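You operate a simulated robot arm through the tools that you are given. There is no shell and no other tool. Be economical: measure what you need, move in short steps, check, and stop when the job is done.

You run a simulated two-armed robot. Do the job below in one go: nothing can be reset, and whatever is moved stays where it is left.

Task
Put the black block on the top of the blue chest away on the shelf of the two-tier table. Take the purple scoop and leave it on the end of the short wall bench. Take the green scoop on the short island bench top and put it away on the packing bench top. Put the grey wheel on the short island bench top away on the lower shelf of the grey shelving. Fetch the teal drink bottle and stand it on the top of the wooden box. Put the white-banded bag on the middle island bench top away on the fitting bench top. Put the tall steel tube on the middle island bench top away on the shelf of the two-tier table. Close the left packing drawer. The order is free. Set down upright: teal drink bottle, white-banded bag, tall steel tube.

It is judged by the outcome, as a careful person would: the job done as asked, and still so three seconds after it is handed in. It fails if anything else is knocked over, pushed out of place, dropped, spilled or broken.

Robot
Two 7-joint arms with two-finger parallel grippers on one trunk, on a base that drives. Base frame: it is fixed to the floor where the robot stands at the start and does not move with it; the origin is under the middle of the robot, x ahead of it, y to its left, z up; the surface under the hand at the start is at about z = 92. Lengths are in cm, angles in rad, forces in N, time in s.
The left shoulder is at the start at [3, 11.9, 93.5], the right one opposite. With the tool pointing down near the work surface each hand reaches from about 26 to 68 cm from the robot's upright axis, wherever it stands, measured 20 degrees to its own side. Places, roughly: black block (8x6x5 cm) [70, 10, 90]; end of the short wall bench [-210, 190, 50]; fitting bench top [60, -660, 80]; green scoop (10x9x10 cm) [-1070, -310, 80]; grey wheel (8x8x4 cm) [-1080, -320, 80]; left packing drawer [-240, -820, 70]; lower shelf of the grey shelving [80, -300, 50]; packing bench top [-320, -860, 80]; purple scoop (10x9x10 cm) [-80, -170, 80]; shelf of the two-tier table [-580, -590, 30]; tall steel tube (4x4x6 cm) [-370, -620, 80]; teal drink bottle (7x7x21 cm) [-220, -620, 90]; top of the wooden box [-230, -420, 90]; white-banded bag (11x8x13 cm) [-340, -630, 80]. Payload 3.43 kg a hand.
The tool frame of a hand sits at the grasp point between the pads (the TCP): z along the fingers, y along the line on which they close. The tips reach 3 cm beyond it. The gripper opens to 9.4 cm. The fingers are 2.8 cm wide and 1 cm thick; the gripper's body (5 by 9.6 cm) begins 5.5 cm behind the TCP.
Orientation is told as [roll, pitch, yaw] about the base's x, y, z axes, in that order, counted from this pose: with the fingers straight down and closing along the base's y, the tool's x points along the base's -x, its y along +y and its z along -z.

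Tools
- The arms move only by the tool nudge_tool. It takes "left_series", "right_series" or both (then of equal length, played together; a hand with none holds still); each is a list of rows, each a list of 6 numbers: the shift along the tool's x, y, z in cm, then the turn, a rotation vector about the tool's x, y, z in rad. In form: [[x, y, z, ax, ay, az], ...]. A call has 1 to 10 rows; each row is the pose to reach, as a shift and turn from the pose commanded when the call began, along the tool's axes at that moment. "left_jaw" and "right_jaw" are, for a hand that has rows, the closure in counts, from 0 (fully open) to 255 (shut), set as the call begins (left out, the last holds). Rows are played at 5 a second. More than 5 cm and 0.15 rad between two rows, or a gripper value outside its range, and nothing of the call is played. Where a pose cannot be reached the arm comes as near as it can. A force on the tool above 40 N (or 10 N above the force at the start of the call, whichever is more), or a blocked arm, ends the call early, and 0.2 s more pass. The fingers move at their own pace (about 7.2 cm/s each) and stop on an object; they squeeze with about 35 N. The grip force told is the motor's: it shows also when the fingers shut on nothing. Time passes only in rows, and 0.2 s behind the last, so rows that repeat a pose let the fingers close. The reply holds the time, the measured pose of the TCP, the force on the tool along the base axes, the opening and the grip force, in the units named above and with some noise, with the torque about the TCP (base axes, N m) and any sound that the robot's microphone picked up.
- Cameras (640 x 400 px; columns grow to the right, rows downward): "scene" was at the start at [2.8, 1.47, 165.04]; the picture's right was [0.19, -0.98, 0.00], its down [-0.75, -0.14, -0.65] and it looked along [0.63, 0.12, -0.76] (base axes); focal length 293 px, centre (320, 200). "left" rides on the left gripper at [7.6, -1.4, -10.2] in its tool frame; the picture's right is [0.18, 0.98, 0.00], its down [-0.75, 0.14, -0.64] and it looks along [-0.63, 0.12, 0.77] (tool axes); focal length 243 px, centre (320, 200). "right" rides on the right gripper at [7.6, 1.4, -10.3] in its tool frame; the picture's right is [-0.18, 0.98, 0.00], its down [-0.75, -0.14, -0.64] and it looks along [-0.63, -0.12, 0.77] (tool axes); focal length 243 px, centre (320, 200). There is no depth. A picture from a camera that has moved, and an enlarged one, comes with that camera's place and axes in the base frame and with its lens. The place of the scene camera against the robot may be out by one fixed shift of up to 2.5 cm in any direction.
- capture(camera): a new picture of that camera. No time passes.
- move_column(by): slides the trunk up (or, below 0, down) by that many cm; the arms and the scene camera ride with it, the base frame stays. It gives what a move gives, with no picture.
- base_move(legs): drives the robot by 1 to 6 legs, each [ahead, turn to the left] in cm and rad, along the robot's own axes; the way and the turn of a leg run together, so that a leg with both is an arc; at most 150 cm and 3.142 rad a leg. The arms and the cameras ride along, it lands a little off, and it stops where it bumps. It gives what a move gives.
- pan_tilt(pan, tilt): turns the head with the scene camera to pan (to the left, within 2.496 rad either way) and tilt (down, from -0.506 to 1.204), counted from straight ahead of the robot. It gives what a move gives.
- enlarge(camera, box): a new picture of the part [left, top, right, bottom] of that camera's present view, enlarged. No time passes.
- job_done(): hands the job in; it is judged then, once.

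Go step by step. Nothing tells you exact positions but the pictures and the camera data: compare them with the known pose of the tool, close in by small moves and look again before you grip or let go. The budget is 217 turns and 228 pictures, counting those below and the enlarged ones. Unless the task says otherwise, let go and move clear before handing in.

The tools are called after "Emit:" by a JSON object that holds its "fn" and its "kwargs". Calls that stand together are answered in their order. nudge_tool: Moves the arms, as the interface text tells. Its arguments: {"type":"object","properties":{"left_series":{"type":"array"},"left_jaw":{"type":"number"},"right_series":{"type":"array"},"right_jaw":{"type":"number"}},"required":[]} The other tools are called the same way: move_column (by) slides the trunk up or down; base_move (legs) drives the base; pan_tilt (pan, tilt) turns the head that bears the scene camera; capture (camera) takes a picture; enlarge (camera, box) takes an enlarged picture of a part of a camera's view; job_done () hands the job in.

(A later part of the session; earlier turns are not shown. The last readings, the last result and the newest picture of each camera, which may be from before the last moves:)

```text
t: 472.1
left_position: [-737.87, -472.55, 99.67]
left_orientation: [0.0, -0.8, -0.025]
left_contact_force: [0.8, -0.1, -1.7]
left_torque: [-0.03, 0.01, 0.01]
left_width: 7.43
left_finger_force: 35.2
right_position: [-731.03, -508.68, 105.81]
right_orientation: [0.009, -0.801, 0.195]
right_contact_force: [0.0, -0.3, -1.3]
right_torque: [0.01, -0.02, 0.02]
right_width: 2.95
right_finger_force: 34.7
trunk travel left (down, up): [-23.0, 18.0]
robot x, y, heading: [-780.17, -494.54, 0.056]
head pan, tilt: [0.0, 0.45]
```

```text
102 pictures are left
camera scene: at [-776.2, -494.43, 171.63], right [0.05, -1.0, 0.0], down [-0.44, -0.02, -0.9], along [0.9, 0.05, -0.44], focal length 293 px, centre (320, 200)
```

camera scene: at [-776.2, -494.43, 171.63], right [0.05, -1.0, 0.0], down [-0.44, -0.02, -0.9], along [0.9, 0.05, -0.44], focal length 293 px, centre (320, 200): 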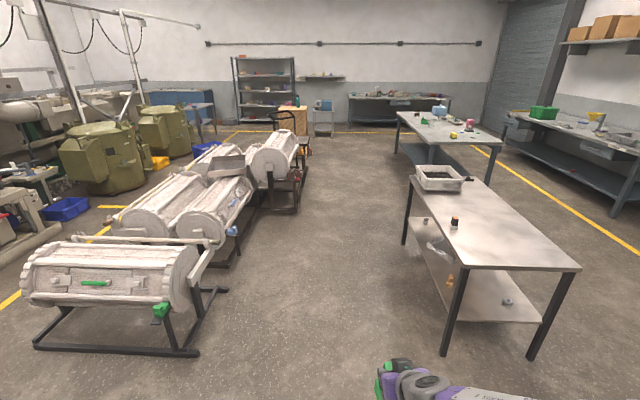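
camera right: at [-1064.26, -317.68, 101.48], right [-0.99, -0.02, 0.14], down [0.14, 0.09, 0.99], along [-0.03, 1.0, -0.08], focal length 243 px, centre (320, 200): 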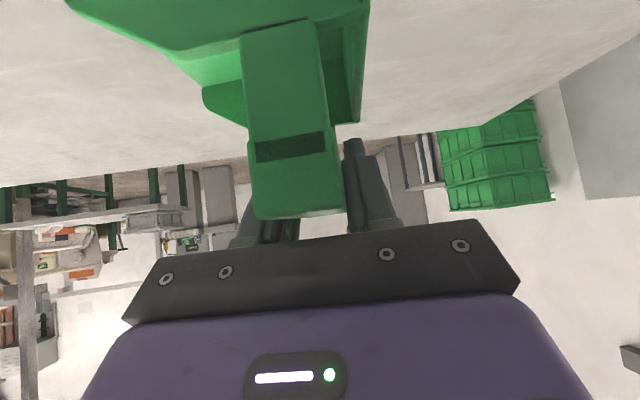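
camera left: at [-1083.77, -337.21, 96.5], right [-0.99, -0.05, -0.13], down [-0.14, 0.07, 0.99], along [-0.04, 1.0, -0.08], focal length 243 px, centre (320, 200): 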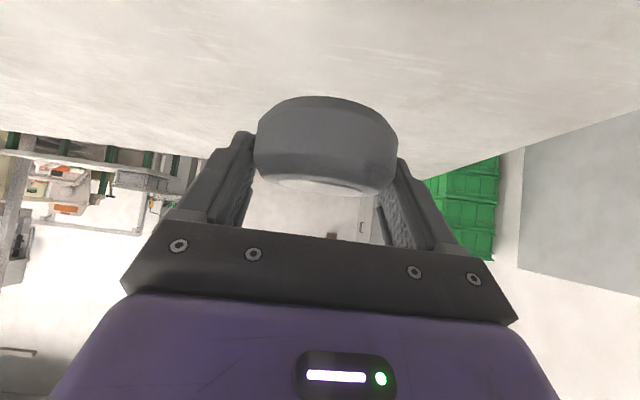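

Emit:
{"fn": "base_move", "kwargs": {"legs": [[0, -0.1], [150, 0], [150, 0], [16, 0], [0, -1.525]]}}

Emit:
{"fn": "capture", "kwargs": {"camera": "scene"}}

```text
t: 491.9
left_position: [-438.75, -547.3, 99.78]
left_orientation: [0.0, -0.803, -1.585]
left_contact_force: [0.2, -0.2, -1.4]
left_torque: [-0.03, 0.01, 0.0]
left_width: 7.45
left_finger_force: 34.7
right_position: [-474.61, -554.59, 105.73]
right_orientation: [0.01, -0.799, -1.364]
right_contact_force: [-0.1, 0.4, -0.3]
right_torque: [-0.03, -0.01, 0.02]
right_width: 2.98
right_finger_force: 35.7
trunk travel left (down, up): [-23.0, 18.0]
robot x, y, heading: [-461.69, -504.97, -1.502]
head pan, tilt: [0.0, 0.45]
```

```text
101 pictures are left
camera scene: at [-462.8, -510.9, 171.63], right [-1.0, -0.07, 0.0], down [-0.03, 0.43, -0.9], along [0.06, -0.9, -0.44], focal length 293 px, centre (320, 200)
```

scene: 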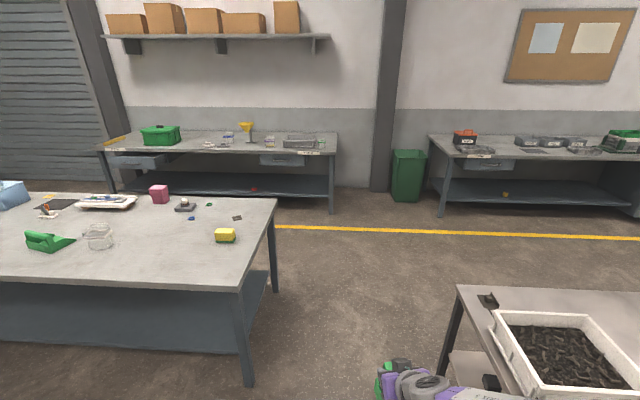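

Emit:
{"fn": "base_move", "kwargs": {"legs": [[0, -0.069], [120, 0], [118, 0], [0, 1.571], [122, 0], [0, -1.571]]}}

Emit:
{"fn": "pan_tilt", "kwargs": {"pan": 0.0, "tilt": 0.6}}

Emit:
{"fn": "capture", "kwargs": {"camera": "scene"}}

```text
t: 517.4
left_position: [-320.14, -786.66, 99.68]
left_orientation: [0.002, -0.803, -1.656]
left_contact_force: [0.4, -0.1, -2.0]
left_torque: [0.0, 0.01, -0.01]
left_width: 7.35
left_finger_force: 34.8
right_position: [-356.28, -791.31, 105.67]
right_orientation: [0.011, -0.798, -1.435]
right_contact_force: [-0.6, 1.4, -1.7]
right_torque: [-0.02, -0.01, -0.01]
right_width: 2.99
right_finger_force: 35.5
trunk travel left (down, up): [-23.0, 18.0]
robot x, y, heading: [-339.72, -742.52, -1.581]
head pan, tilt: [0.0, 0.45]
```

```text
t: 518.1
left_position: [-320.05, -786.76, 99.72]
left_orientation: [0.0, -0.803, -1.656]
left_contact_force: [0.5, -0.4, -1.5]
left_torque: [0.0, 0.0, 0.0]
left_width: 7.36
left_finger_force: 35.3
right_position: [-356.37, -791.22, 105.73]
right_orientation: [0.013, -0.798, -1.435]
right_contact_force: [-0.3, 1.0, -0.8]
right_torque: [-0.01, -0.06, -0.01]
right_width: 2.95
right_finger_force: 35.2
trunk travel left (down, up): [-23.0, 18.0]
robot x, y, heading: [-339.63, -742.76, -1.577]
head pan, tilt: [0.0, 0.6]
```

```text
100 pictures are left
camera scene: at [-341.44, -748.45, 170.28], right [-1.0, 0.01, 0.0], down [0.0, 0.56, -0.83], along [-0.01, -0.83, -0.56], focal length 293 px, centre (320, 200)
```

scene: 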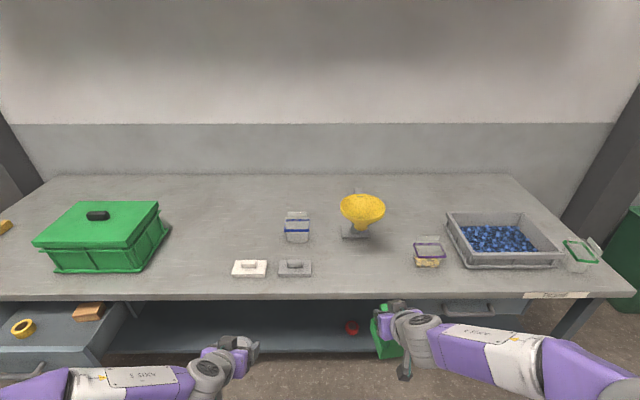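

Emit:
{"fn": "base_move", "kwargs": {"legs": [[30, 0]]}}

Emit:
{"fn": "nudge_tool", "kwargs": {"right_series": [[-1, 0, 3, 0, 0, 0], [-1.5, 0, 6, 0, 0, 0], [-1.5, 0, 9, 0, 0, 0], [-1.5, 0, 12, 0, 0, 0], [-1.5, 0, 12, 0, 0, 0]]}}

Emit:
{"fn": "capture", "kwargs": {"camera": "scene"}}

Emit:
{"fn": "capture", "kwargs": {"camera": "right"}}

```text
t: 520.2
left_position: [-320.09, -816.21, 99.69]
left_orientation: [-0.001, -0.803, -1.653]
left_contact_force: [0.1, -0.6, -0.5]
left_torque: [0.0, -0.02, -0.01]
left_width: 7.31
left_finger_force: 34.9
right_position: [-356.33, -820.85, 105.79]
right_orientation: [0.01, -0.799, -1.431]
right_contact_force: [-1.0, 0.1, 0.6]
right_torque: [-0.02, 0.01, 0.05]
right_width: 2.97
right_finger_force: 34.8
trunk travel left (down, up): [-23.0, 18.0]
robot x, y, heading: [-339.53, -772.36, -1.579]
head pan, tilt: [0.0, 0.6]
```

```text
t: 521.4
left_position: [-320.0, -816.12, 99.74]
left_orientation: [0.001, -0.801, -1.654]
left_contact_force: [0.1, 0.4, -1.1]
left_torque: [-0.04, 0.02, -0.04]
left_width: 7.32
left_finger_force: 34.8
right_position: [-354.78, -830.47, 98.48]
right_orientation: [0.009, -0.799, -1.43]
right_contact_force: [-0.3, 0.1, -1.1]
right_torque: [-0.01, 0.01, 0.02]
right_width: 2.97
right_finger_force: 35.6
trunk travel left (down, up): [-23.0, 18.0]
robot x, y, heading: [-339.46, -772.25, -1.574]
head pan, tilt: [0.0, 0.6]
```

```text
99 pictures are left
camera scene: at [-341.57, -777.95, 170.28], right [-1.0, 0.0, 0.0], down [0.0, 0.56, -0.83], along [0.0, -0.83, -0.56], focal length 293 px, centre (320, 200)
```

scene: 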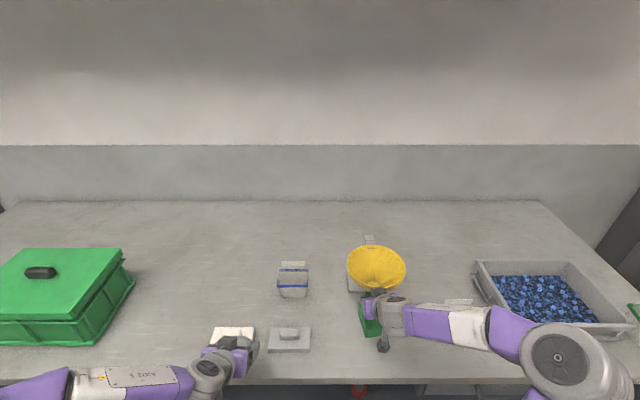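

```text
98 pictures are left
camera right: at [-355.09, -817.72, 100.2], right [0.99, 0.02, 0.14], down [-0.14, -0.09, 0.99], along [0.03, -1.0, -0.08], focal length 243 px, centre (320, 200)
```

right: 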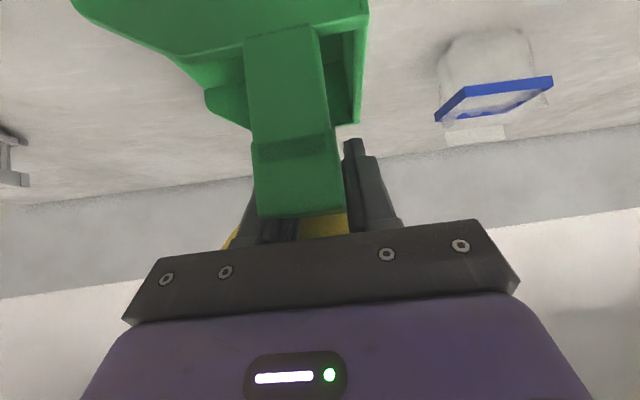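

Emit:
{"fn": "nudge_tool", "kwargs": {"right_series": [[2, 0, 2, 0, 0, 0], [4.5, 0, 4.5, 0, 0, 0], [5.8, 0, 5.8, 0, 0, 0], [6.4, 0, 6.4, 0, 0, 0], [6.7, 0, 6.7, 0, 0, 0], [7, 0, 7, 0, 0, 0], [7.3, 0, 7.3, 0, 0, 0], [7.6, 0, 7.6, 0, 0, 0], [7.9, 0, 7.9, 0, 0, 0]]}}

Emit:
{"fn": "capture", "kwargs": {"camera": "right"}}

```text
t: 523.4
left_position: [-319.94, -815.89, 99.81]
left_orientation: [0.0, -0.804, -1.653]
left_contact_force: [-0.1, -0.3, -1.6]
left_torque: [0.0, 0.02, -0.02]
left_width: 7.34
left_finger_force: 35.1
right_position: [-354.67, -830.54, 87.89]
right_orientation: [0.007, -0.809, -1.427]
right_contact_force: [-0.9, -1.1, 34.9]
right_torque: [0.24, 0.25, 0.04]
right_width: 2.96
right_finger_force: 35.0
trunk travel left (down, up): [-23.0, 18.0]
robot x, y, heading: [-339.61, -772.23, -1.572]
head pan, tilt: [0.0, 0.6]
```

```text
97 pictures are left
camera right: at [-355.09, -817.88, 89.44], right [0.99, 0.02, 0.14], down [-0.14, -0.08, 0.99], along [0.03, -1.0, -0.07], focal length 243 px, centre (320, 200)
```

right: 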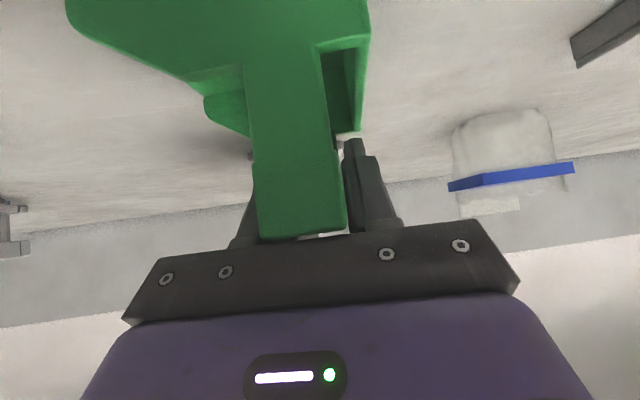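

Emit:
{"fn": "nudge_tool", "kwargs": {"right_series": [[-0.5, 0, -0.5, 0, 0, 0], [-0.5, 0, -0.5, 0, 0, 0]]}}

Emit:
{"fn": "nudge_tool", "kwargs": {"right_series": [[0, 0, 0, 0, 0, 0], [0, 0, 0, 0, 0, 0], [-0.4, 0, -0.4, 0, 0, 0], [-0.8, 0, -0.8, 0, 0, 0], [-1, 0, -3, 0, 0, 0], [-1, 0, -6, 0, 0, 0], [-1, 0, -10, 0, 0, 0], [-1, 0, -14, 0, 0, 0], [-1, 0, -18, 0, 0, 0], [-1, 0, -20, 0, 0, 0]], "right_jaw": 60}}

Emit:
{"fn": "capture", "kwargs": {"camera": "right"}}

```text
t: 524.0
left_position: [-320.06, -816.11, 99.72]
left_orientation: [0.0, -0.804, -1.654]
left_contact_force: [-0.4, -0.3, -1.4]
left_torque: [0.04, -0.02, -0.01]
left_width: 7.3
left_finger_force: 35.2
right_position: [-354.76, -830.42, 87.77]
right_orientation: [0.012, -0.792, -1.432]
right_contact_force: [1.6, 1.3, 5.1]
right_torque: [-0.13, 0.2, -0.01]
right_width: 2.96
right_finger_force: 35.1
trunk travel left (down, up): [-23.0, 18.0]
robot x, y, heading: [-340.04, -772.26, -1.574]
head pan, tilt: [0.0, 0.6]
```

```text
t: 526.2
left_position: [-320.14, -816.12, 99.85]
left_orientation: [0.0, -0.802, -1.654]
left_contact_force: [0.5, 0.6, -1.6]
left_torque: [0.02, 0.01, -0.01]
left_width: 7.32
left_finger_force: 35.0
right_position: [-356.92, -817.0, 102.67]
right_orientation: [0.008, -0.797, -1.429]
right_contact_force: [0.0, 0.2, -0.8]
right_torque: [-0.03, 0.02, 0.01]
right_width: 7.17
right_finger_force: 0.1
trunk travel left (down, up): [-23.0, 18.0]
robot x, y, heading: [-339.41, -772.28, -1.577]
head pan, tilt: [0.0, 0.6]
```

```text
96 pictures are left
camera right: at [-357.28, -804.36, 104.33], right [0.99, 0.02, 0.14], down [-0.14, -0.09, 0.99], along [0.03, -1.0, -0.08], focal length 243 px, centre (320, 200)
```

right: 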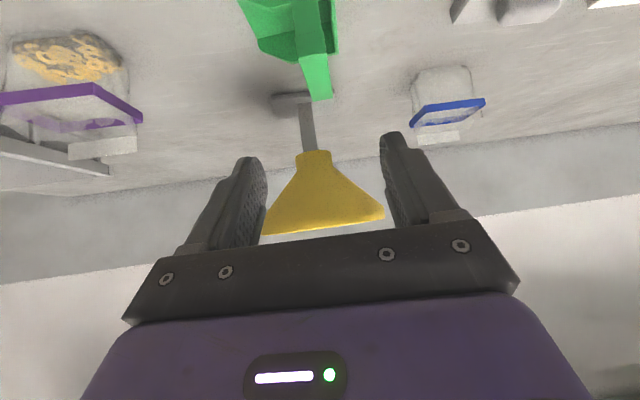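

Scoop is set on the packing bench. Next I move over in the aisle to the open left drawer.

Emit:
{"fn": "base_move", "kwargs": {"legs": [[-28, 0], [0, 1.571], [108, 0], [0, -1.571]]}}

Emit:
{"fn": "pan_tilt", "kwargs": {"pan": 0.0, "tilt": 0.75}}

Emit:
{"fn": "capture", "kwargs": {"camera": "scene"}}

```text
t: 541.0
left_position: [-211.19, -787.28, 99.66]
left_orientation: [0.001, -0.802, -1.653]
left_contact_force: [-0.3, 0.9, -1.5]
left_torque: [0.0, 0.03, -0.01]
left_width: 7.2
left_finger_force: 34.8
right_position: [-248.06, -788.03, 102.68]
right_orientation: [0.011, -0.797, -1.432]
right_contact_force: [0.4, 0.3, 0.2]
right_torque: [-0.02, -0.01, -0.01]
right_width: 7.21
right_finger_force: 0.0
trunk travel left (down, up): [-23.0, 18.0]
robot x, y, heading: [-231.14, -743.13, -1.575]
head pan, tilt: [0.0, 0.6]
```

```text
t: 541.7
left_position: [-211.24, -787.02, 99.82]
left_orientation: [0.001, -0.801, -1.654]
left_contact_force: [0.2, 0.1, -1.5]
left_torque: [0.01, 0.01, -0.01]
left_width: 7.18
left_finger_force: 35.0
right_position: [-248.07, -787.94, 102.62]
right_orientation: [0.01, -0.797, -1.431]
right_contact_force: [0.7, 0.0, -0.2]
right_torque: [0.0, 0.02, -0.01]
right_width: 7.17
right_finger_force: 0.1
trunk travel left (down, up): [-23.0, 18.0]
robot x, y, heading: [-231.28, -743.4, -1.572]
head pan, tilt: [0.0, 0.75]
```

```text
95 pictures are left
camera scene: at [-232.68, -748.35, 169.0], right [-1.0, 0.0, 0.0], down [0.0, 0.68, -0.73], along [0.0, -0.73, -0.68], focal length 293 px, centre (320, 200)
```

scene: 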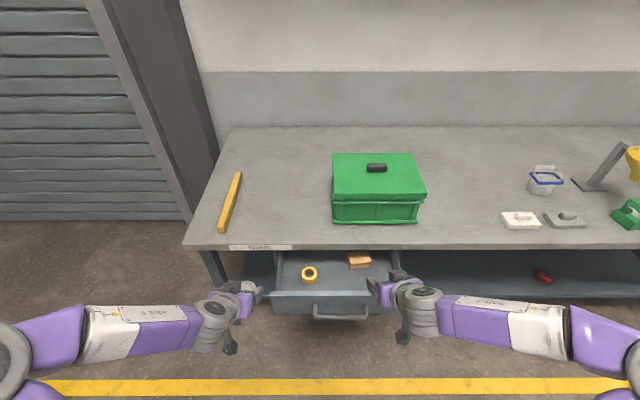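

Emit:
{"fn": "capture", "kwargs": {"camera": "left"}}

Emit:
{"fn": "capture", "kwargs": {"camera": "right"}}

```text
94 pictures are left
camera left: at [-211.61, -774.18, 101.43], right [0.99, 0.05, -0.13], down [0.14, -0.07, 0.99], along [0.04, -1.0, -0.08], focal length 243 px, centre (320, 200)
```

left: 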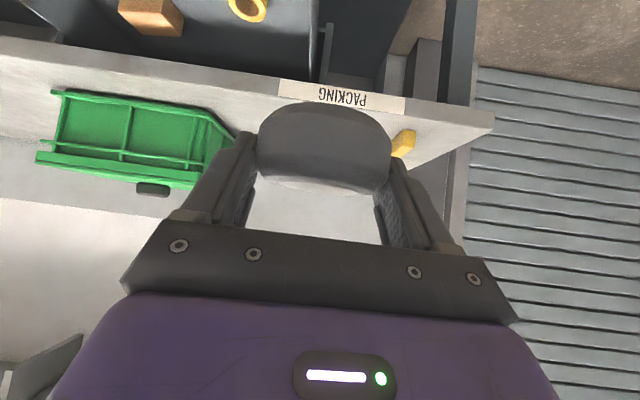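

```text
93 pictures are left
camera right: at [-248.45, -775.29, 104.31], right [0.99, 0.02, 0.14], down [-0.14, -0.09, 0.99], along [0.03, -1.0, -0.08], focal length 243 px, centre (320, 200)
```

right: 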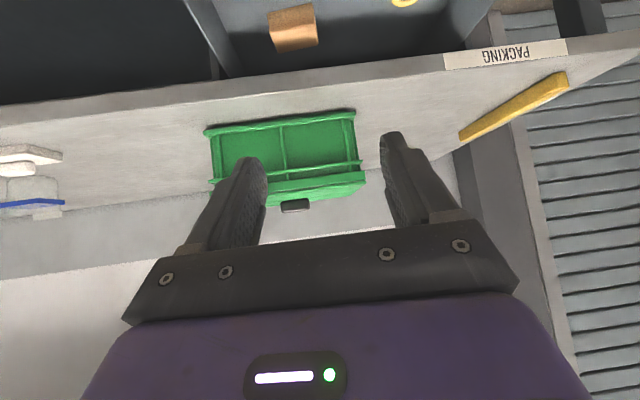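

The wheel is slowly creeping in the grip, so I close the drawer promptly with the right hand and then regrip the wheel on the bench.

Emit:
{"fn": "base_move", "kwargs": {"legs": [[-12, 0]]}}

Emit:
{"fn": "nudge_tool", "kwargs": {"right_series": [[2, 1.4, 3.6, 0, 0, 0], [4, 2.8, 7.2, 0, 0, 0], [6, 4.2, 10.8, 0, 0, 0], [8, 5.6, 14.4, 0, 0, 0], [10, 7, 18, 0, 0, 0], [12, 8.4, 21.6, 0, 0, 0], [13.5, 9.6, 24.5, 0, 0, 0], [14.6, 9.9, 26, 0, 0, 0], [14.6, 9.9, 26, 0, 0, 0]], "right_jaw": 255}}

Emit:
{"fn": "capture", "kwargs": {"camera": "right"}}

Emit:
{"fn": "capture", "kwargs": {"camera": "scene"}}

```text
t: 543.0
left_position: [-211.17, -775.21, 99.77]
left_orientation: [0.001, -0.802, -1.653]
left_contact_force: [0.0, 0.4, -1.9]
left_torque: [0.01, 0.0, -0.03]
left_width: 7.16
left_finger_force: 34.6
right_position: [-248.05, -776.08, 102.72]
right_orientation: [0.011, -0.799, -1.433]
right_contact_force: [0.3, 0.2, 0.0]
right_torque: [-0.05, -0.02, 0.03]
right_width: 7.18
right_finger_force: 0.0
trunk travel left (down, up): [-23.0, 18.0]
robot x, y, heading: [-230.97, -731.25, -1.579]
head pan, tilt: [0.0, 0.75]
```

```text
t: 545.0
left_position: [-211.18, -775.35, 99.75]
left_orientation: [0.0, -0.801, -1.656]
left_contact_force: [0.6, 0.4, -1.4]
left_torque: [0.03, 0.01, -0.01]
left_width: 7.12
left_finger_force: 34.7
right_position: [-237.2, -783.24, 75.18]
right_orientation: [0.008, -0.799, -1.431]
right_contact_force: [0.1, -0.5, -0.3]
right_torque: [0.02, -0.01, -0.01]
right_width: 0.0
right_finger_force: 32.9
right hand out of reach, approached as far as the arm can: row 8, 9
trunk travel left (down, up): [-23.0, 18.0]
robot x, y, heading: [-230.56, -731.39, -1.574]
head pan, tilt: [0.0, 0.75]
```

```text
92 pictures are left
camera right: at [-237.59, -770.42, 76.89], right [0.99, 0.01, 0.14], down [-0.14, -0.09, 0.99], along [0.03, -1.0, -0.09], focal length 243 px, centre (320, 200)
```

right: 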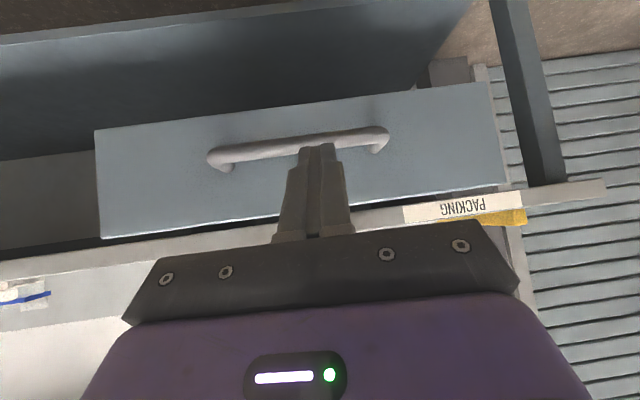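

```text
91 pictures are left
camera scene: at [-232.63, -736.58, 168.99], right [-1.0, 0.01, 0.0], down [0.0, 0.68, -0.73], along [0.0, -0.73, -0.68], focal length 293 px, centre (320, 200)
```

scene: 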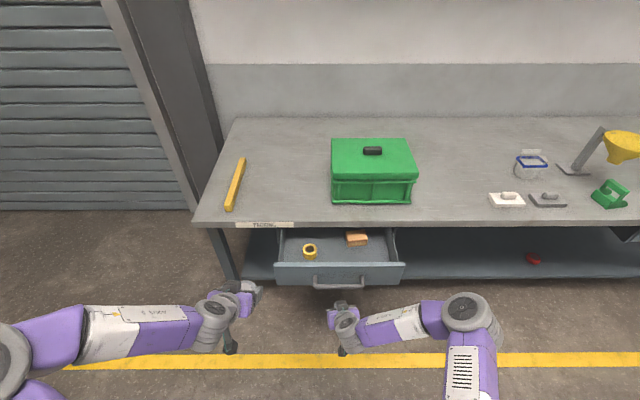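

Emit:
{"fn": "base_move", "kwargs": {"legs": [[22, 0]]}}

Emit:
{"fn": "capture", "kwargs": {"camera": "scene"}}

```text
t: 546.6
left_position: [-211.27, -797.21, 99.8]
left_orientation: [0.001, -0.8, -1.654]
left_contact_force: [0.9, 0.3, -1.6]
left_torque: [0.01, 0.01, -0.02]
left_width: 7.17
left_finger_force: 34.9
right_position: [-237.31, -805.23, 75.13]
right_orientation: [0.01, -0.796, -1.43]
right_contact_force: [0.4, -0.1, 0.0]
right_torque: [0.02, 0.04, 0.02]
right_width: 0.0
right_finger_force: 33.1
trunk travel left (down, up): [-23.0, 18.0]
robot x, y, heading: [-230.72, -753.36, -1.576]
head pan, tilt: [0.0, 0.75]
```

```text
90 pictures are left
camera scene: at [-232.74, -758.62, 168.99], right [-1.0, 0.01, 0.0], down [0.0, 0.68, -0.73], along [0.0, -0.73, -0.68], focal length 293 px, centre (320, 200)
```

scene: 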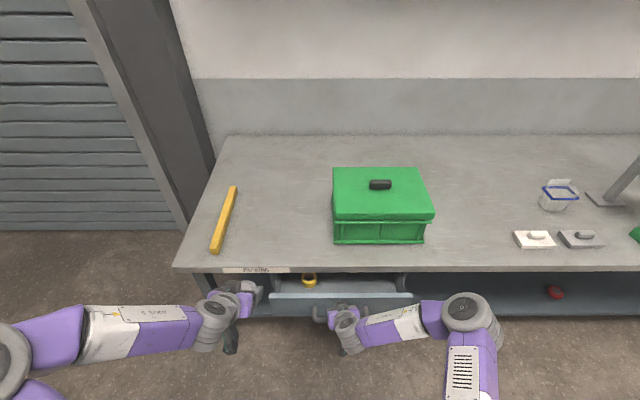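

Emit:
{"fn": "base_move", "kwargs": {"legs": [[8, 0]]}}

Emit:
{"fn": "capture", "kwargs": {"camera": "scene"}}

Emit:
{"fn": "capture", "kwargs": {"camera": "right"}}

```text
t: 547.7
left_position: [-211.37, -805.26, 99.75]
left_orientation: [0.001, -0.802, -1.654]
left_contact_force: [-0.5, -0.5, -1.2]
left_torque: [-0.02, -0.03, -0.01]
left_width: 7.15
left_finger_force: 35.1
right_position: [-237.46, -812.91, 75.17]
right_orientation: [0.01, -0.797, -1.434]
right_contact_force: [-0.4, -0.4, 0.0]
right_torque: [0.03, 0.02, 0.03]
right_width: 0.0
right_finger_force: 32.7
trunk travel left (down, up): [-23.0, 18.0]
robot x, y, heading: [-230.99, -761.28, -1.58]
head pan, tilt: [0.0, 0.75]
```

```text
89 pictures are left
camera scene: at [-232.79, -766.57, 168.99], right [-1.0, 0.01, 0.0], down [0.0, 0.68, -0.73], along [0.0, -0.73, -0.68], focal length 293 px, centre (320, 200)
```

scene: 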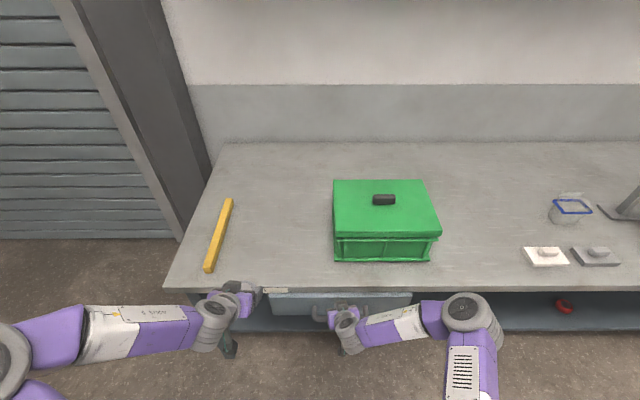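

```text
88 pictures are left
camera right: at [-237.76, -800.32, 76.87], right [0.99, 0.01, 0.14], down [-0.14, -0.09, 0.99], along [0.03, -1.0, -0.09], focal length 243 px, centre (320, 200)
```

right: 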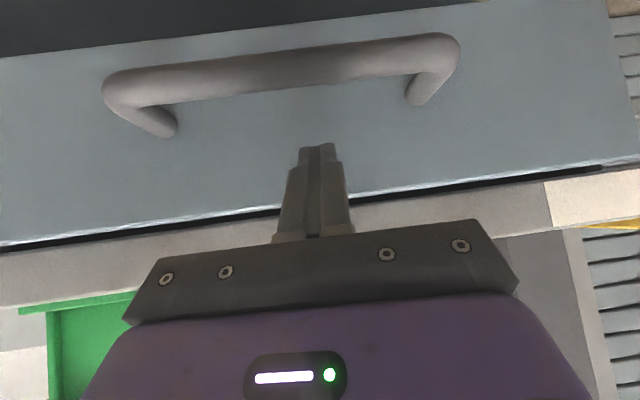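

Emit:
{"fn": "nudge_tool", "kwargs": {"right_series": [[-0.35, 0, 0.36, 0, 0, 0], [-0.7, 0, 0.72, 0, 0, 0], [-1.05, 0, 1.08, 0, 0, 0], [-1.4, 0, 1.43, 0, 0, 0], [-1.75, 0, 1.8, 0, 0, 0], [-2.1, 0, 2.15, 0, 0, 0], [-2.5, 0, 2.5, 0, 0, 0], [-2.8, 0, 2.87, 0, 0, 0]]}}

Emit:
{"fn": "capture", "kwargs": {"camera": "right"}}

```text
t: 549.5
left_position: [-211.3, -805.15, 99.72]
left_orientation: [-0.001, -0.801, -1.654]
left_contact_force: [1.4, -1.0, -1.7]
left_torque: [0.0, -0.05, -0.01]
left_width: 7.15
left_finger_force: 35.0
right_position: [-236.8, -816.92, 75.18]
right_orientation: [0.008, -0.795, -1.431]
right_contact_force: [-0.2, 1.1, -0.7]
right_torque: [-0.01, -0.02, -0.01]
right_width: 0.0
right_finger_force: 33.0
trunk travel left (down, up): [-23.0, 18.0]
robot x, y, heading: [-230.67, -761.07, -1.576]
head pan, tilt: [0.0, 0.75]
```

```text
87 pictures are left
camera right: at [-237.19, -804.21, 76.87], right [0.99, 0.02, 0.14], down [-0.14, -0.09, 0.99], along [0.03, -1.0, -0.09], focal length 243 px, centre (320, 200)
```

right: 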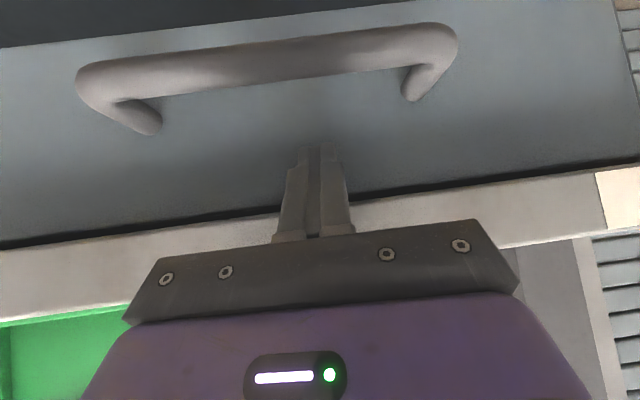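

Emit:
{"fn": "nudge_tool", "kwargs": {"right_series": [[-0.35, 0, 0.36, 0, 0, 0], [-0.7, 0, 0.72, 0, 0, 0], [-1.05, 0, 1.08, 0, 0, 0], [-1.4, 0, 1.43, 0, 0, 0], [-1.75, 0, 1.8, 0, 0, 0], [-2.1, 0, 2.15, 0, 0, 0], [-2.5, 0, 2.5, 0, 0, 0], [-2.8, 0, 2.87, 0, 0, 0]]}}

Emit:
{"fn": "capture", "kwargs": {"camera": "right"}}

```text
t: 550.1
left_position: [-211.37, -805.19, 99.65]
left_orientation: [0.0, -0.8, -1.657]
left_contact_force: [0.3, 0.0, -1.7]
left_torque: [0.0, -0.03, 0.01]
left_width: 7.15
left_finger_force: 35.4
right_position: [-236.83, -817.26, 74.71]
right_orientation: [0.013, -0.784, -1.436]
right_contact_force: [-0.9, 5.8, -1.2]
right_torque: [-0.05, -0.01, -0.05]
right_width: 0.01
right_finger_force: 32.7
trunk travel left (down, up): [-23.0, 18.0]
robot x, y, heading: [-231.26, -761.13, -1.577]
head pan, tilt: [0.0, 0.75]
stopped in row 2 (right hand): the force on the tool passed its limit at 46 N (the readings are from after the stop); the commanded pose is now the measured one
```

```text
86 pictures are left
camera right: at [-237.1, -804.57, 76.58], right [0.99, 0.01, 0.14], down [-0.14, -0.1, 0.99], along [0.03, -0.99, -0.1], focal length 243 px, centre (320, 200)
```

right: 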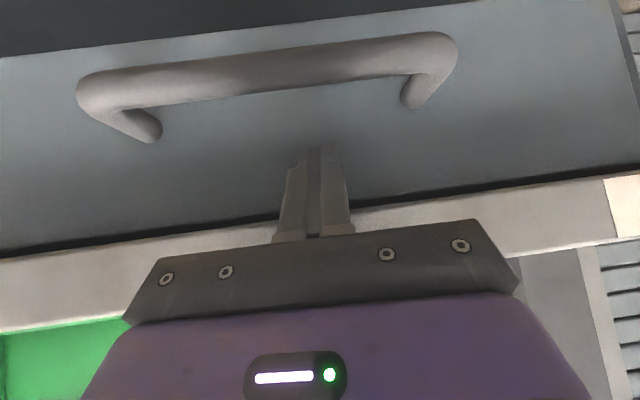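

Drawer firmly shut. I withdraw the right hand and set the wheel down on the bench to regrip it on its diameter.

Emit:
{"fn": "nudge_tool", "kwargs": {"right_series": [[1.5, 0, -1.5, 0, 0, 0], [3.5, 0, -3.5, 0, 0, 0], [5.5, 0, -5.5, 0, 0, 0], [5.5, 0, -8.5, 0, 0, 0], [3.5, 0, -12, 0, 0, 0], [1.5, 0, -15.5, 0, 0, 0], [-0.5, 0, -19, 0, 0, 0], [-2.5, 0, -22, 0, 0, 0], [-2.5, 0, -22, 0, 0, 0]], "left_series": [[-1, 0, 3.5, 0, 0, 0], [-2, 0, 7, 0, 0, 0], [-3, -0.1, 10.5, 0, 0, 0], [-4, -0.2, 14, 0, 0, 0], [-5, -0.3, 17.5, 0, 0, 0], [-6, -0.4, 21, 0, 0, 0], [-7, -0.4, 24.5, 0, 0, 0], [-7.9, -0.4, 27.5, 0, 0, 0], [-7.9, -0.4, 28, 0, 0, 0]]}}

Emit:
{"fn": "capture", "kwargs": {"camera": "left"}}

Emit:
{"fn": "capture", "kwargs": {"camera": "scene"}}

```text
t: 552.1
left_position: [-213.91, -830.63, 86.13]
left_orientation: [0.002, -0.801, -1.657]
left_contact_force: [0.2, -0.7, -1.0]
left_torque: [0.0, 0.0, -0.01]
left_width: 7.12
left_finger_force: 35.1
right_position: [-239.01, -803.51, 92.12]
right_orientation: [0.013, -0.788, -1.435]
right_contact_force: [-0.9, 0.1, 0.0]
right_torque: [0.0, -0.02, 0.01]
right_width: 0.0
right_finger_force: 32.9
right hand out of reach, approached as far as the arm can: row 3, 4
trunk travel left (down, up): [-23.0, 18.0]
robot x, y, heading: [-231.17, -761.41, -1.579]
head pan, tilt: [0.0, 0.75]
```

```text
85 pictures are left
camera left: at [-214.35, -817.73, 87.68], right [0.99, 0.04, -0.13], down [0.13, -0.07, 0.99], along [0.03, -1.0, -0.08], focal length 243 px, centre (320, 200)
```

left: 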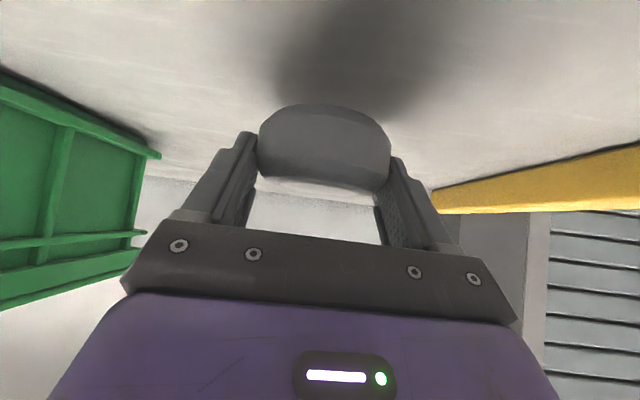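

```text
84 pictures are left
camera scene: at [-232.8, -766.38, 168.99], right [-1.0, 0.01, 0.0], down [0.0, 0.68, -0.73], along [-0.01, -0.73, -0.68], focal length 293 px, centre (320, 200)
```

scene: 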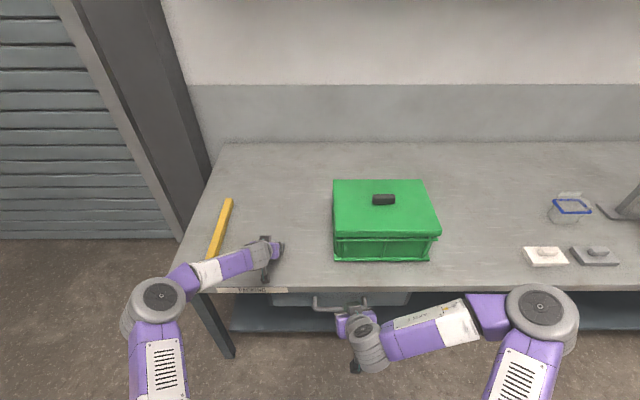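

Emit:
{"fn": "nudge_tool", "kwargs": {"left_series": [[0, -1.2, 0, 0, 0, 0], [0, -2.3, 0, 0, 0, 0], [0.5, -2.3, 0.5, 0, 0, 0], [0.9, -2.3, 0.9, 0, 0, 0], [1.2, -2.3, 1.2, 0, 0, 0], [1.5, -2.3, 1.5, 0, 0, 0], [1.8, -2.3, 1.8, 0, 0, 0], [2.1, -2.3, 2.1, 0, 0, 0]]}}

Emit:
{"fn": "capture", "kwargs": {"camera": "left"}}

```text
t: 553.9
left_position: [-216.27, -830.38, 83.36]
left_orientation: [0.0, -0.808, -1.657]
left_contact_force: [1.8, 5.0, 16.1]
left_torque: [-0.44, 0.17, 0.02]
left_width: 7.11
left_finger_force: 34.5
right_position: [-239.03, -803.26, 92.25]
right_orientation: [0.012, -0.79, -1.436]
right_contact_force: [0.0, -0.5, -0.4]
right_torque: [0.01, -0.04, 0.01]
right_width: 0.0
right_finger_force: 33.0
trunk travel left (down, up): [-23.0, 18.0]
robot x, y, heading: [-231.21, -760.92, -1.579]
head pan, tilt: [0.0, 0.75]
```

```text
83 pictures are left
camera left: at [-216.7, -817.53, 85.05], right [0.99, 0.04, -0.13], down [0.14, -0.07, 0.99], along [0.03, -1.0, -0.07], focal length 243 px, centre (320, 200)
```

left: 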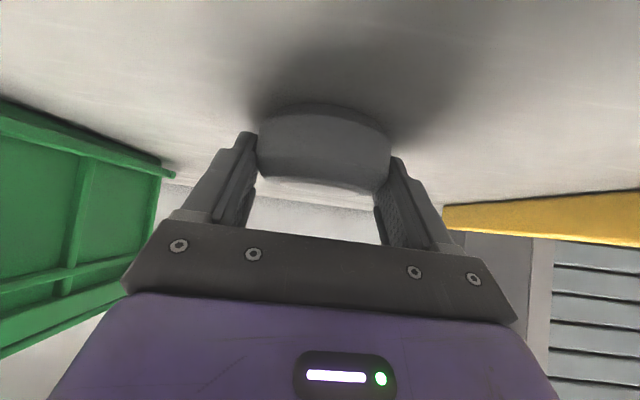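

Emit:
{"fn": "nudge_tool", "kwargs": {"left_series": [[0, 0, 0, 0, 0, 0], [0, 0, 0, 0, 0, 0], [0, 0, 0, 0, 0, 0], [-0.7, 0, 0.5, 0, 0, 0], [-1.3, 0, 1.1, 0, 0, 0], [-1.5, 0, 1.2, 0, 0, 0]], "left_jaw": 0}}

Emit:
{"fn": "capture", "kwargs": {"camera": "left"}}

```text
t: 555.3
left_position: [-216.42, -832.35, 83.04]
left_orientation: [0.0, -0.801, -1.656]
left_contact_force: [0.4, -0.6, 0.2]
left_torque: [0.03, 0.01, 0.0]
left_width: 9.39
left_finger_force: 0.1
right_position: [-239.03, -803.5, 92.06]
right_orientation: [0.014, -0.787, -1.436]
right_contact_force: [-0.2, -0.1, 0.8]
right_torque: [-0.02, 0.0, -0.02]
right_width: 0.0
right_finger_force: 32.5
trunk travel left (down, up): [-23.0, 18.0]
robot x, y, heading: [-230.96, -761.21, -1.575]
head pan, tilt: [0.0, 0.75]
```

```text
82 pictures are left
camera left: at [-216.79, -819.39, 84.84], right [0.99, 0.04, -0.13], down [0.14, -0.07, 0.99], along [0.03, -1.0, -0.08], focal length 243 px, centre (320, 200)
```

left: 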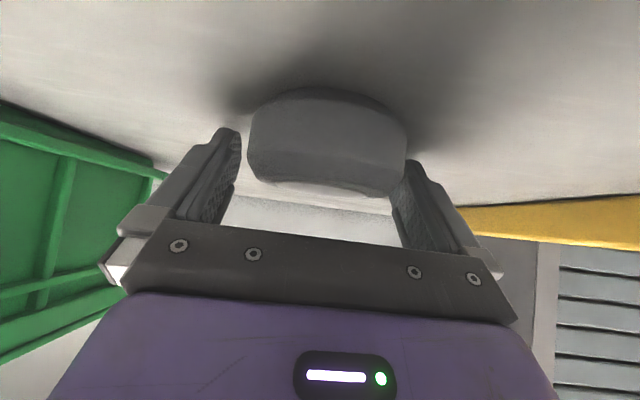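

Emit:
{"fn": "nudge_tool", "kwargs": {"left_series": [[0, 0, 0, 0, 0, 0], [0, 0, 0, 0, 0, 0], [0, 0, 0, 0, 0, 0], [0, 0, 0, 0, 0, 0]], "left_jaw": 255}}

Emit:
{"fn": "nudge_tool", "kwargs": {"left_series": [[-0.2, 0, -0.2, 0, 0, 0], [-0.6, 0, -0.6, 0, 0, 0], [-1.2, 0, -1.2, 0, 0, 0], [-2.2, 0, -2.2, 0, 0, 0], [-3.5, 0, -3.5, 0, 0, 0], [-5, 0, -5, 0, 0, 0], [-6.5, 0, -6.5, 0, 0, 0], [-8, 0, -8, 0, 0, 0], [-8, 0, -8, 0, 0, 0]]}}

Emit:
{"fn": "capture", "kwargs": {"camera": "left"}}

```text
t: 556.3
left_position: [-216.39, -832.23, 83.17]
left_orientation: [0.001, -0.8, -1.657]
left_contact_force: [0.1, -0.8, 0.4]
left_torque: [-0.04, 0.02, 0.02]
left_width: 7.54
left_finger_force: 34.9
right_position: [-239.03, -803.45, 92.13]
right_orientation: [0.012, -0.787, -1.435]
right_contact_force: [-0.3, -1.0, 1.3]
right_torque: [-0.02, 0.02, 0.03]
right_width: 0.01
right_finger_force: 32.6
trunk travel left (down, up): [-23.0, 18.0]
robot x, y, heading: [-231.07, -761.12, -1.576]
head pan, tilt: [0.0, 0.75]
```

```text
t: 558.3
left_position: [-216.42, -832.27, 94.47]
left_orientation: [-0.001, -0.8, -1.656]
left_contact_force: [-0.1, 0.5, -0.9]
left_torque: [0.02, -0.01, 0.0]
left_width: 7.51
left_finger_force: 35.3
right_position: [-238.88, -803.65, 92.1]
right_orientation: [0.012, -0.787, -1.431]
right_contact_force: [0.1, 0.3, 0.2]
right_torque: [-0.03, 0.0, 0.02]
right_width: 0.0
right_finger_force: 32.9
trunk travel left (down, up): [-23.0, 18.0]
robot x, y, heading: [-230.86, -761.1, -1.583]
head pan, tilt: [0.0, 0.75]
```

```text
81 pictures are left
camera left: at [-216.73, -819.36, 96.18], right [0.99, 0.04, -0.13], down [0.14, -0.08, 0.99], along [0.03, -1.0, -0.08], focal length 243 px, centre (320, 200)
```

left: 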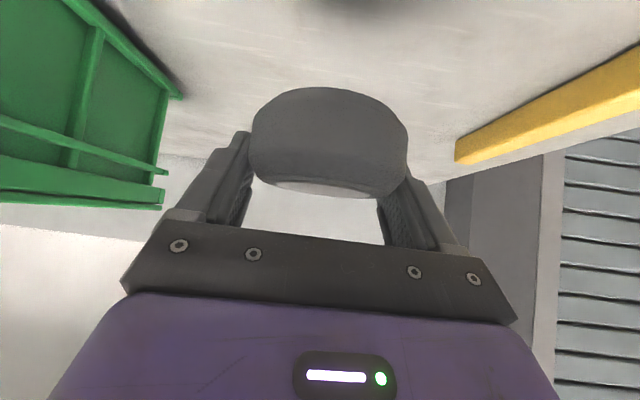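

Wheel regripped. I draw it in and drive round the east end of the island to its north side for the bag.

Emit:
{"fn": "nudge_tool", "kwargs": {"left_series": [[1.4, 0, -2.2, 0, 0, 0], [2.9, 0, -4.4, 0, 0, 0], [4.4, 0, -6.6, 0, 0, 0], [5.8, 0, -8.8, 0, 0, 0], [7.3, 0, -11, 0, 0, 0], [8.7, 0, -13.2, 0, 0, 0], [10.2, 0, -15.5, 0, 0, 0], [11.6, 0, -17.7, 0, 0, 0], [13, 0, -19.9, 0, 0, 0], [14.5, 0, -22, 0, 0, 0]], "right_series": [[-0.9, 0, -0.9, 0, 0, 0], [-1.8, 0, -1.8, 0, 0, 0], [-2.7, 0, -2.7, 0, 0, 0], [-3.6, 0, -3.6, 0, 0, 0], [-4.5, 0, -4.5, 0, 0, 0], [-5.4, 0, -5.4, 0, 0, 0], [-6.3, 0, -6.3, 0, 0, 0], [-7.2, 0, -7.2, 0, 0, 0], [-8.1, 0, -8.1, 0, 0, 0], [-9, 0, -9, 0, 0, 0]], "right_jaw": 0}}

Emit:
{"fn": "base_move", "kwargs": {"legs": [[-13, 0], [0, 1.571], [88, 0], [0, 1.571], [120, 0], [70, 0]]}}

Emit:
{"fn": "pan_tilt", "kwargs": {"pan": 0.8, "tilt": 0.5}}

Emit:
{"fn": "capture", "kwargs": {"camera": "scene"}}

Emit:
{"fn": "capture", "kwargs": {"camera": "left"}}

```text
t: 560.5
left_position: [-214.34, -806.23, 99.47]
left_orientation: [-0.001, -0.802, -1.656]
left_contact_force: [-0.5, 0.0, -1.8]
left_torque: [-0.03, 0.0, -0.03]
left_width: 7.51
left_finger_force: 35.3
right_position: [-239.03, -803.66, 104.85]
right_orientation: [0.013, -0.787, -1.436]
right_contact_force: [-0.2, -0.2, -0.7]
right_torque: [0.02, 0.02, 0.01]
right_width: 9.4
right_finger_force: 0.1
trunk travel left (down, up): [-23.0, 18.0]
robot x, y, heading: [-230.92, -761.2, -1.58]
head pan, tilt: [0.0, 0.75]
```

```text
t: 582.6
left_position: [-160.73, -515.58, 99.35]
left_orientation: [0.0, -0.802, 1.491]
left_contact_force: [-0.5, 0.6, -1.2]
left_torque: [0.01, -0.02, -0.01]
left_width: 7.48
left_finger_force: 34.5
right_position: [-135.83, -518.14, 104.92]
right_orientation: [0.012, -0.788, 1.711]
right_contact_force: [0.0, -0.5, -0.8]
right_torque: [-0.04, 0.0, 0.05]
right_width: 9.37
right_finger_force: 0.0
trunk travel left (down, up): [-23.0, 18.0]
robot x, y, heading: [-143.77, -560.95, 1.571]
head pan, tilt: [0.0, 0.75]
```

```text
t: 583.7
left_position: [-160.64, -515.62, 99.4]
left_orientation: [0.0, -0.801, 1.489]
left_contact_force: [0.8, -1.0, -1.0]
left_torque: [0.01, -0.01, 0.01]
left_width: 7.48
left_finger_force: 34.9
right_position: [-135.91, -518.23, 104.96]
right_orientation: [0.013, -0.788, 1.71]
right_contact_force: [-0.1, 0.1, -0.6]
right_torque: [0.0, 0.0, -0.01]
right_width: 9.39
right_finger_force: 0.0
trunk travel left (down, up): [-23.0, 18.0]
robot x, y, heading: [-143.91, -560.71, 1.57]
head pan, tilt: [0.799, 0.499]
```

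```text
80 pictures are left
camera scene: at [-152.02, -557.42, 171.19], right [0.7, 0.72, 0.0], down [0.34, -0.33, -0.88], along [-0.63, 0.61, -0.48], focal length 293 px, centre (320, 200)
```

scene: 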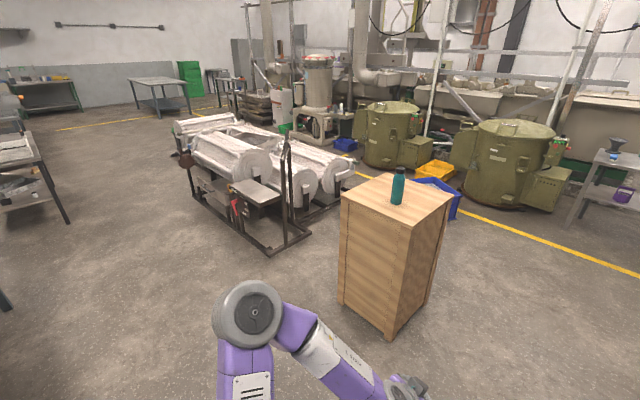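

```text
79 pictures are left
camera left: at [-160.33, -528.15, 101.1], right [-0.99, -0.05, -0.13], down [-0.14, 0.07, 0.99], along [-0.04, 1.0, -0.08], focal length 243 px, centre (320, 200)
```

left: 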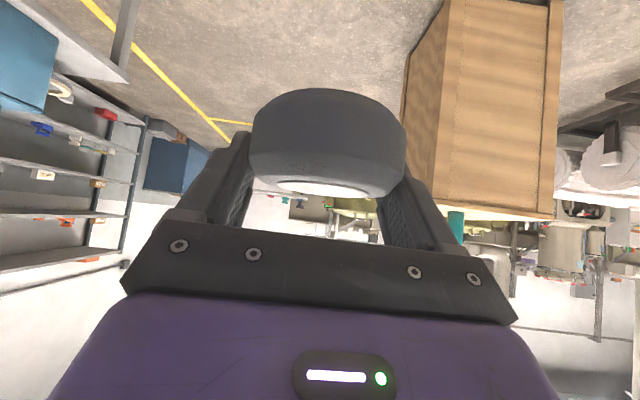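

Emit:
{"fn": "base_move", "kwargs": {"legs": [[20, 0], [0, 1.571], [177, 0]]}}

Emit:
{"fn": "base_move", "kwargs": {"legs": [[0, 1.571]]}}

Emit:
{"fn": "pan_tilt", "kwargs": {"pan": -0.1, "tilt": 0.8}}

Emit:
{"fn": "capture", "kwargs": {"camera": "scene"}}

```text
refused: 177 is not a number from -150 to 150
```

```text
t: 587.9
left_position: [-189.03, -577.78, 99.31]
left_orientation: [0.0, -0.799, 3.059]
left_contact_force: [0.3, -0.5, -0.9]
left_torque: [-0.02, 0.03, -0.02]
left_width: 7.49
left_finger_force: 34.5
right_position: [-186.28, -552.84, 104.93]
right_orientation: [0.011, -0.788, -3.004]
right_contact_force: [0.2, -0.1, -0.5]
right_torque: [-0.05, 0.01, 0.01]
right_width: 9.4
right_finger_force: 0.1
trunk travel left (down, up): [-23.0, 18.0]
robot x, y, heading: [-143.77, -560.92, 3.134]
head pan, tilt: [0.799, 0.499]
```

```text
t: 589.1
left_position: [-188.99, -577.73, 99.34]
left_orientation: [-0.001, -0.799, 3.059]
left_contact_force: [1.0, -0.4, -1.6]
left_torque: [0.01, 0.05, 0.03]
left_width: 7.48
left_finger_force: 35.1
right_position: [-186.3, -552.91, 104.86]
right_orientation: [0.012, -0.787, -3.003]
right_contact_force: [-0.4, 0.8, -0.6]
right_torque: [0.0, 0.0, 0.01]
right_width: 9.42
right_finger_force: 0.0
trunk travel left (down, up): [-23.0, 18.0]
robot x, y, heading: [-144.06, -560.61, 3.141]
head pan, tilt: [-0.099, 0.799]
```

```text
78 pictures are left
camera scene: at [-150.55, -559.98, 168.59], right [0.1, 0.99, 0.0], down [0.71, -0.07, -0.7], along [-0.69, 0.07, -0.72], focal length 293 px, centre (320, 200)
```

scene: 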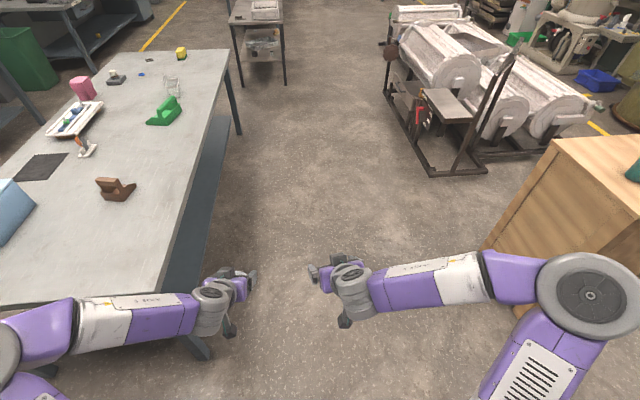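

Emit:
{"fn": "base_move", "kwargs": {"legs": [[90, 0], [88, 0], [0, 1.571]]}}

Emit:
{"fn": "capture", "kwargs": {"camera": "scene"}}

```text
t: 602.0
left_position: [-307.74, -606.92, 99.42]
left_orientation: [-0.002, -0.8, -1.653]
left_contact_force: [0.1, 0.2, -1.7]
left_torque: [0.01, -0.03, 0.0]
left_width: 7.46
left_finger_force: 34.8
right_position: [-332.4, -604.22, 104.97]
right_orientation: [0.012, -0.786, -1.433]
right_contact_force: [0.9, 0.2, -0.3]
right_torque: [0.01, 0.01, -0.02]
right_width: 9.42
right_finger_force: 0.0
trunk travel left (down, up): [-23.0, 18.0]
robot x, y, heading: [-324.37, -561.69, -1.575]
head pan, tilt: [-0.099, 0.799]
```

```text
77 pictures are left
camera scene: at [-327.18, -566.63, 168.59], right [-0.99, 0.1, 0.0], down [0.07, 0.71, -0.7], along [-0.07, -0.69, -0.72], focal length 293 px, centre (320, 200)
```

scene: 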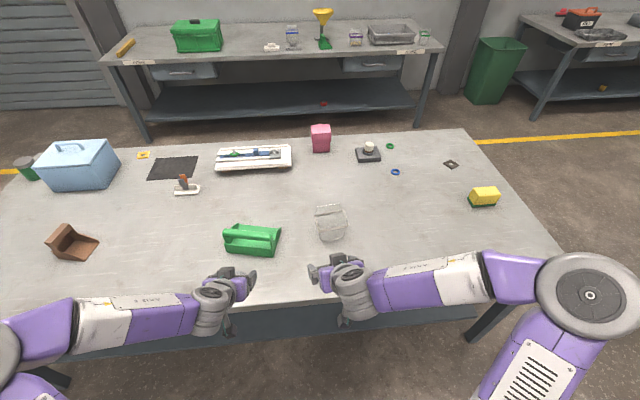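

Emit:
{"fn": "enlarge", "kwargs": {"camera": "scene", "box": [290, 190, 370, 250]}}

Emit:
{"fn": "capture", "kwargs": {"camera": "right"}}

```text
6.67 times, centred on (330, 220) of scene
camera zoom: at [-327.18, -566.63, 168.59], right [-0.99, 0.1, 0.0], down [0.07, 0.71, -0.7], along [-0.07, -0.69, -0.72], focal length 1951 px, centre (253, 67)
```

zoom: 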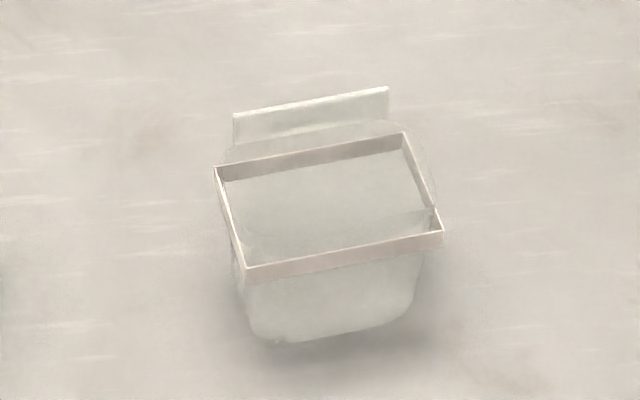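

```text
75 pictures are left
camera right: at [-332.88, -591.53, 106.8], right [0.99, 0.02, 0.14], down [-0.14, -0.1, 0.99], along [0.03, -1.0, -0.1], focal length 243 px, centre (320, 200)
```

right: 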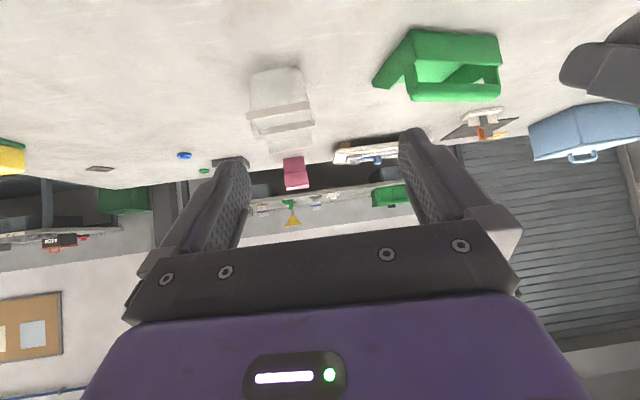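

Bag centre ≈[-335.7,-636.4], long side turned by ≈+0.155 rad; top seam ≈z 93, band ≈z 85. I move up, set the right tool vertical and turn it so the fingers close across the bag's thin side.

Emit:
{"fn": "base_move", "kwargs": {"legs": [[11, 0]]}}

Emit:
{"fn": "nudge_tool", "kwargs": {"right_series": [[0, 0, -1, 0, 0.13, 0], [0, 0, -2, 0, 0.26, 0], [0, 0, -3, 0, 0.39, 0], [0, 0, -4, 0, 0.52, 0], [0, 0, -5, 0, 0.65, 0], [0, 0, -6, 0, 0.787, 0], [0, 0, -6, 0, 0.787, 0]]}}

Emit:
{"fn": "nudge_tool", "kwargs": {"right_series": [[0, 0, 0, 0, 0, 0.15], [0, 0, 0, 0, 0, 0.3], [0, 0, 0, 0, 0, 0.45], [0, 0, 0, 0, 0, 0.6], [0, 0, 0, 0, 0, 0.75], [0, 0, 0, 0, 0, 0.9], [0, 0, 0, 0, 0, 1.05], [0, 0, 0, 0, 0, 1.2], [0, 0, 0, 0, 0, 1.35], [0, 0, 0, 0, 0, 1.5]]}}

Emit:
{"fn": "capture", "kwargs": {"camera": "right"}}

```text
t: 603.2
left_position: [-307.84, -618.1, 99.32]
left_orientation: [0.001, -0.802, -1.653]
left_contact_force: [-0.2, -0.9, -1.9]
left_torque: [-0.01, -0.01, 0.01]
left_width: 7.49
left_finger_force: 35.3
right_position: [-332.62, -615.38, 105.05]
right_orientation: [0.012, -0.788, -1.432]
right_contact_force: [0.0, -0.7, -0.2]
right_torque: [0.01, -0.02, 0.02]
right_width: 9.38
right_finger_force: 0.0
trunk travel left (down, up): [-23.0, 18.0]
robot x, y, heading: [-324.48, -572.86, -1.578]
head pan, tilt: [-0.099, 0.799]
```

```text
t: 604.8
left_position: [-307.82, -617.9, 99.44]
left_orientation: [0.0, -0.8, -1.655]
left_contact_force: [-0.7, 0.4, -1.4]
left_torque: [0.0, -0.02, 0.02]
left_width: 7.5
left_finger_force: 35.3
right_position: [-333.19, -611.23, 109.14]
right_orientation: [0.008, 0.002, -1.425]
right_contact_force: [-1.2, 0.3, 0.9]
right_torque: [-0.02, -0.01, -0.02]
right_width: 9.41
right_finger_force: 0.0
trunk travel left (down, up): [-23.0, 18.0]
robot x, y, heading: [-324.53, -572.69, -1.569]
head pan, tilt: [-0.099, 0.799]
```

```text
t: 607.0
left_position: [-307.78, -617.82, 99.43]
left_orientation: [0.001, -0.801, -1.652]
left_contact_force: [0.0, -0.1, -1.1]
left_torque: [-0.04, 0.02, 0.02]
left_width: 7.48
left_finger_force: 34.8
right_position: [-333.36, -611.07, 109.22]
right_orientation: [0.002, 0.01, -2.928]
right_contact_force: [-0.1, -0.3, 0.0]
right_torque: [-0.01, 0.03, -0.03]
right_width: 9.39
right_finger_force: 0.1
trunk travel left (down, up): [-23.0, 18.0]
robot x, y, heading: [-324.95, -572.8, -1.579]
head pan, tilt: [-0.099, 0.799]
```

```text
74 pictures are left
camera right: at [-325.55, -610.93, 119.45], right [0.03, -1.0, 0.0], down [-0.77, -0.02, 0.64], along [-0.64, -0.02, -0.77], focal length 243 px, centre (320, 200)
```

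right: 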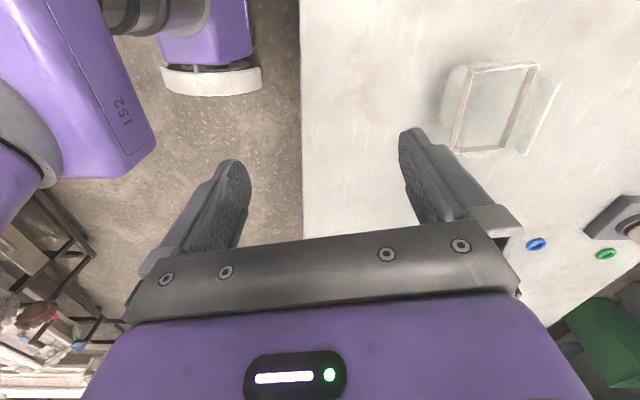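

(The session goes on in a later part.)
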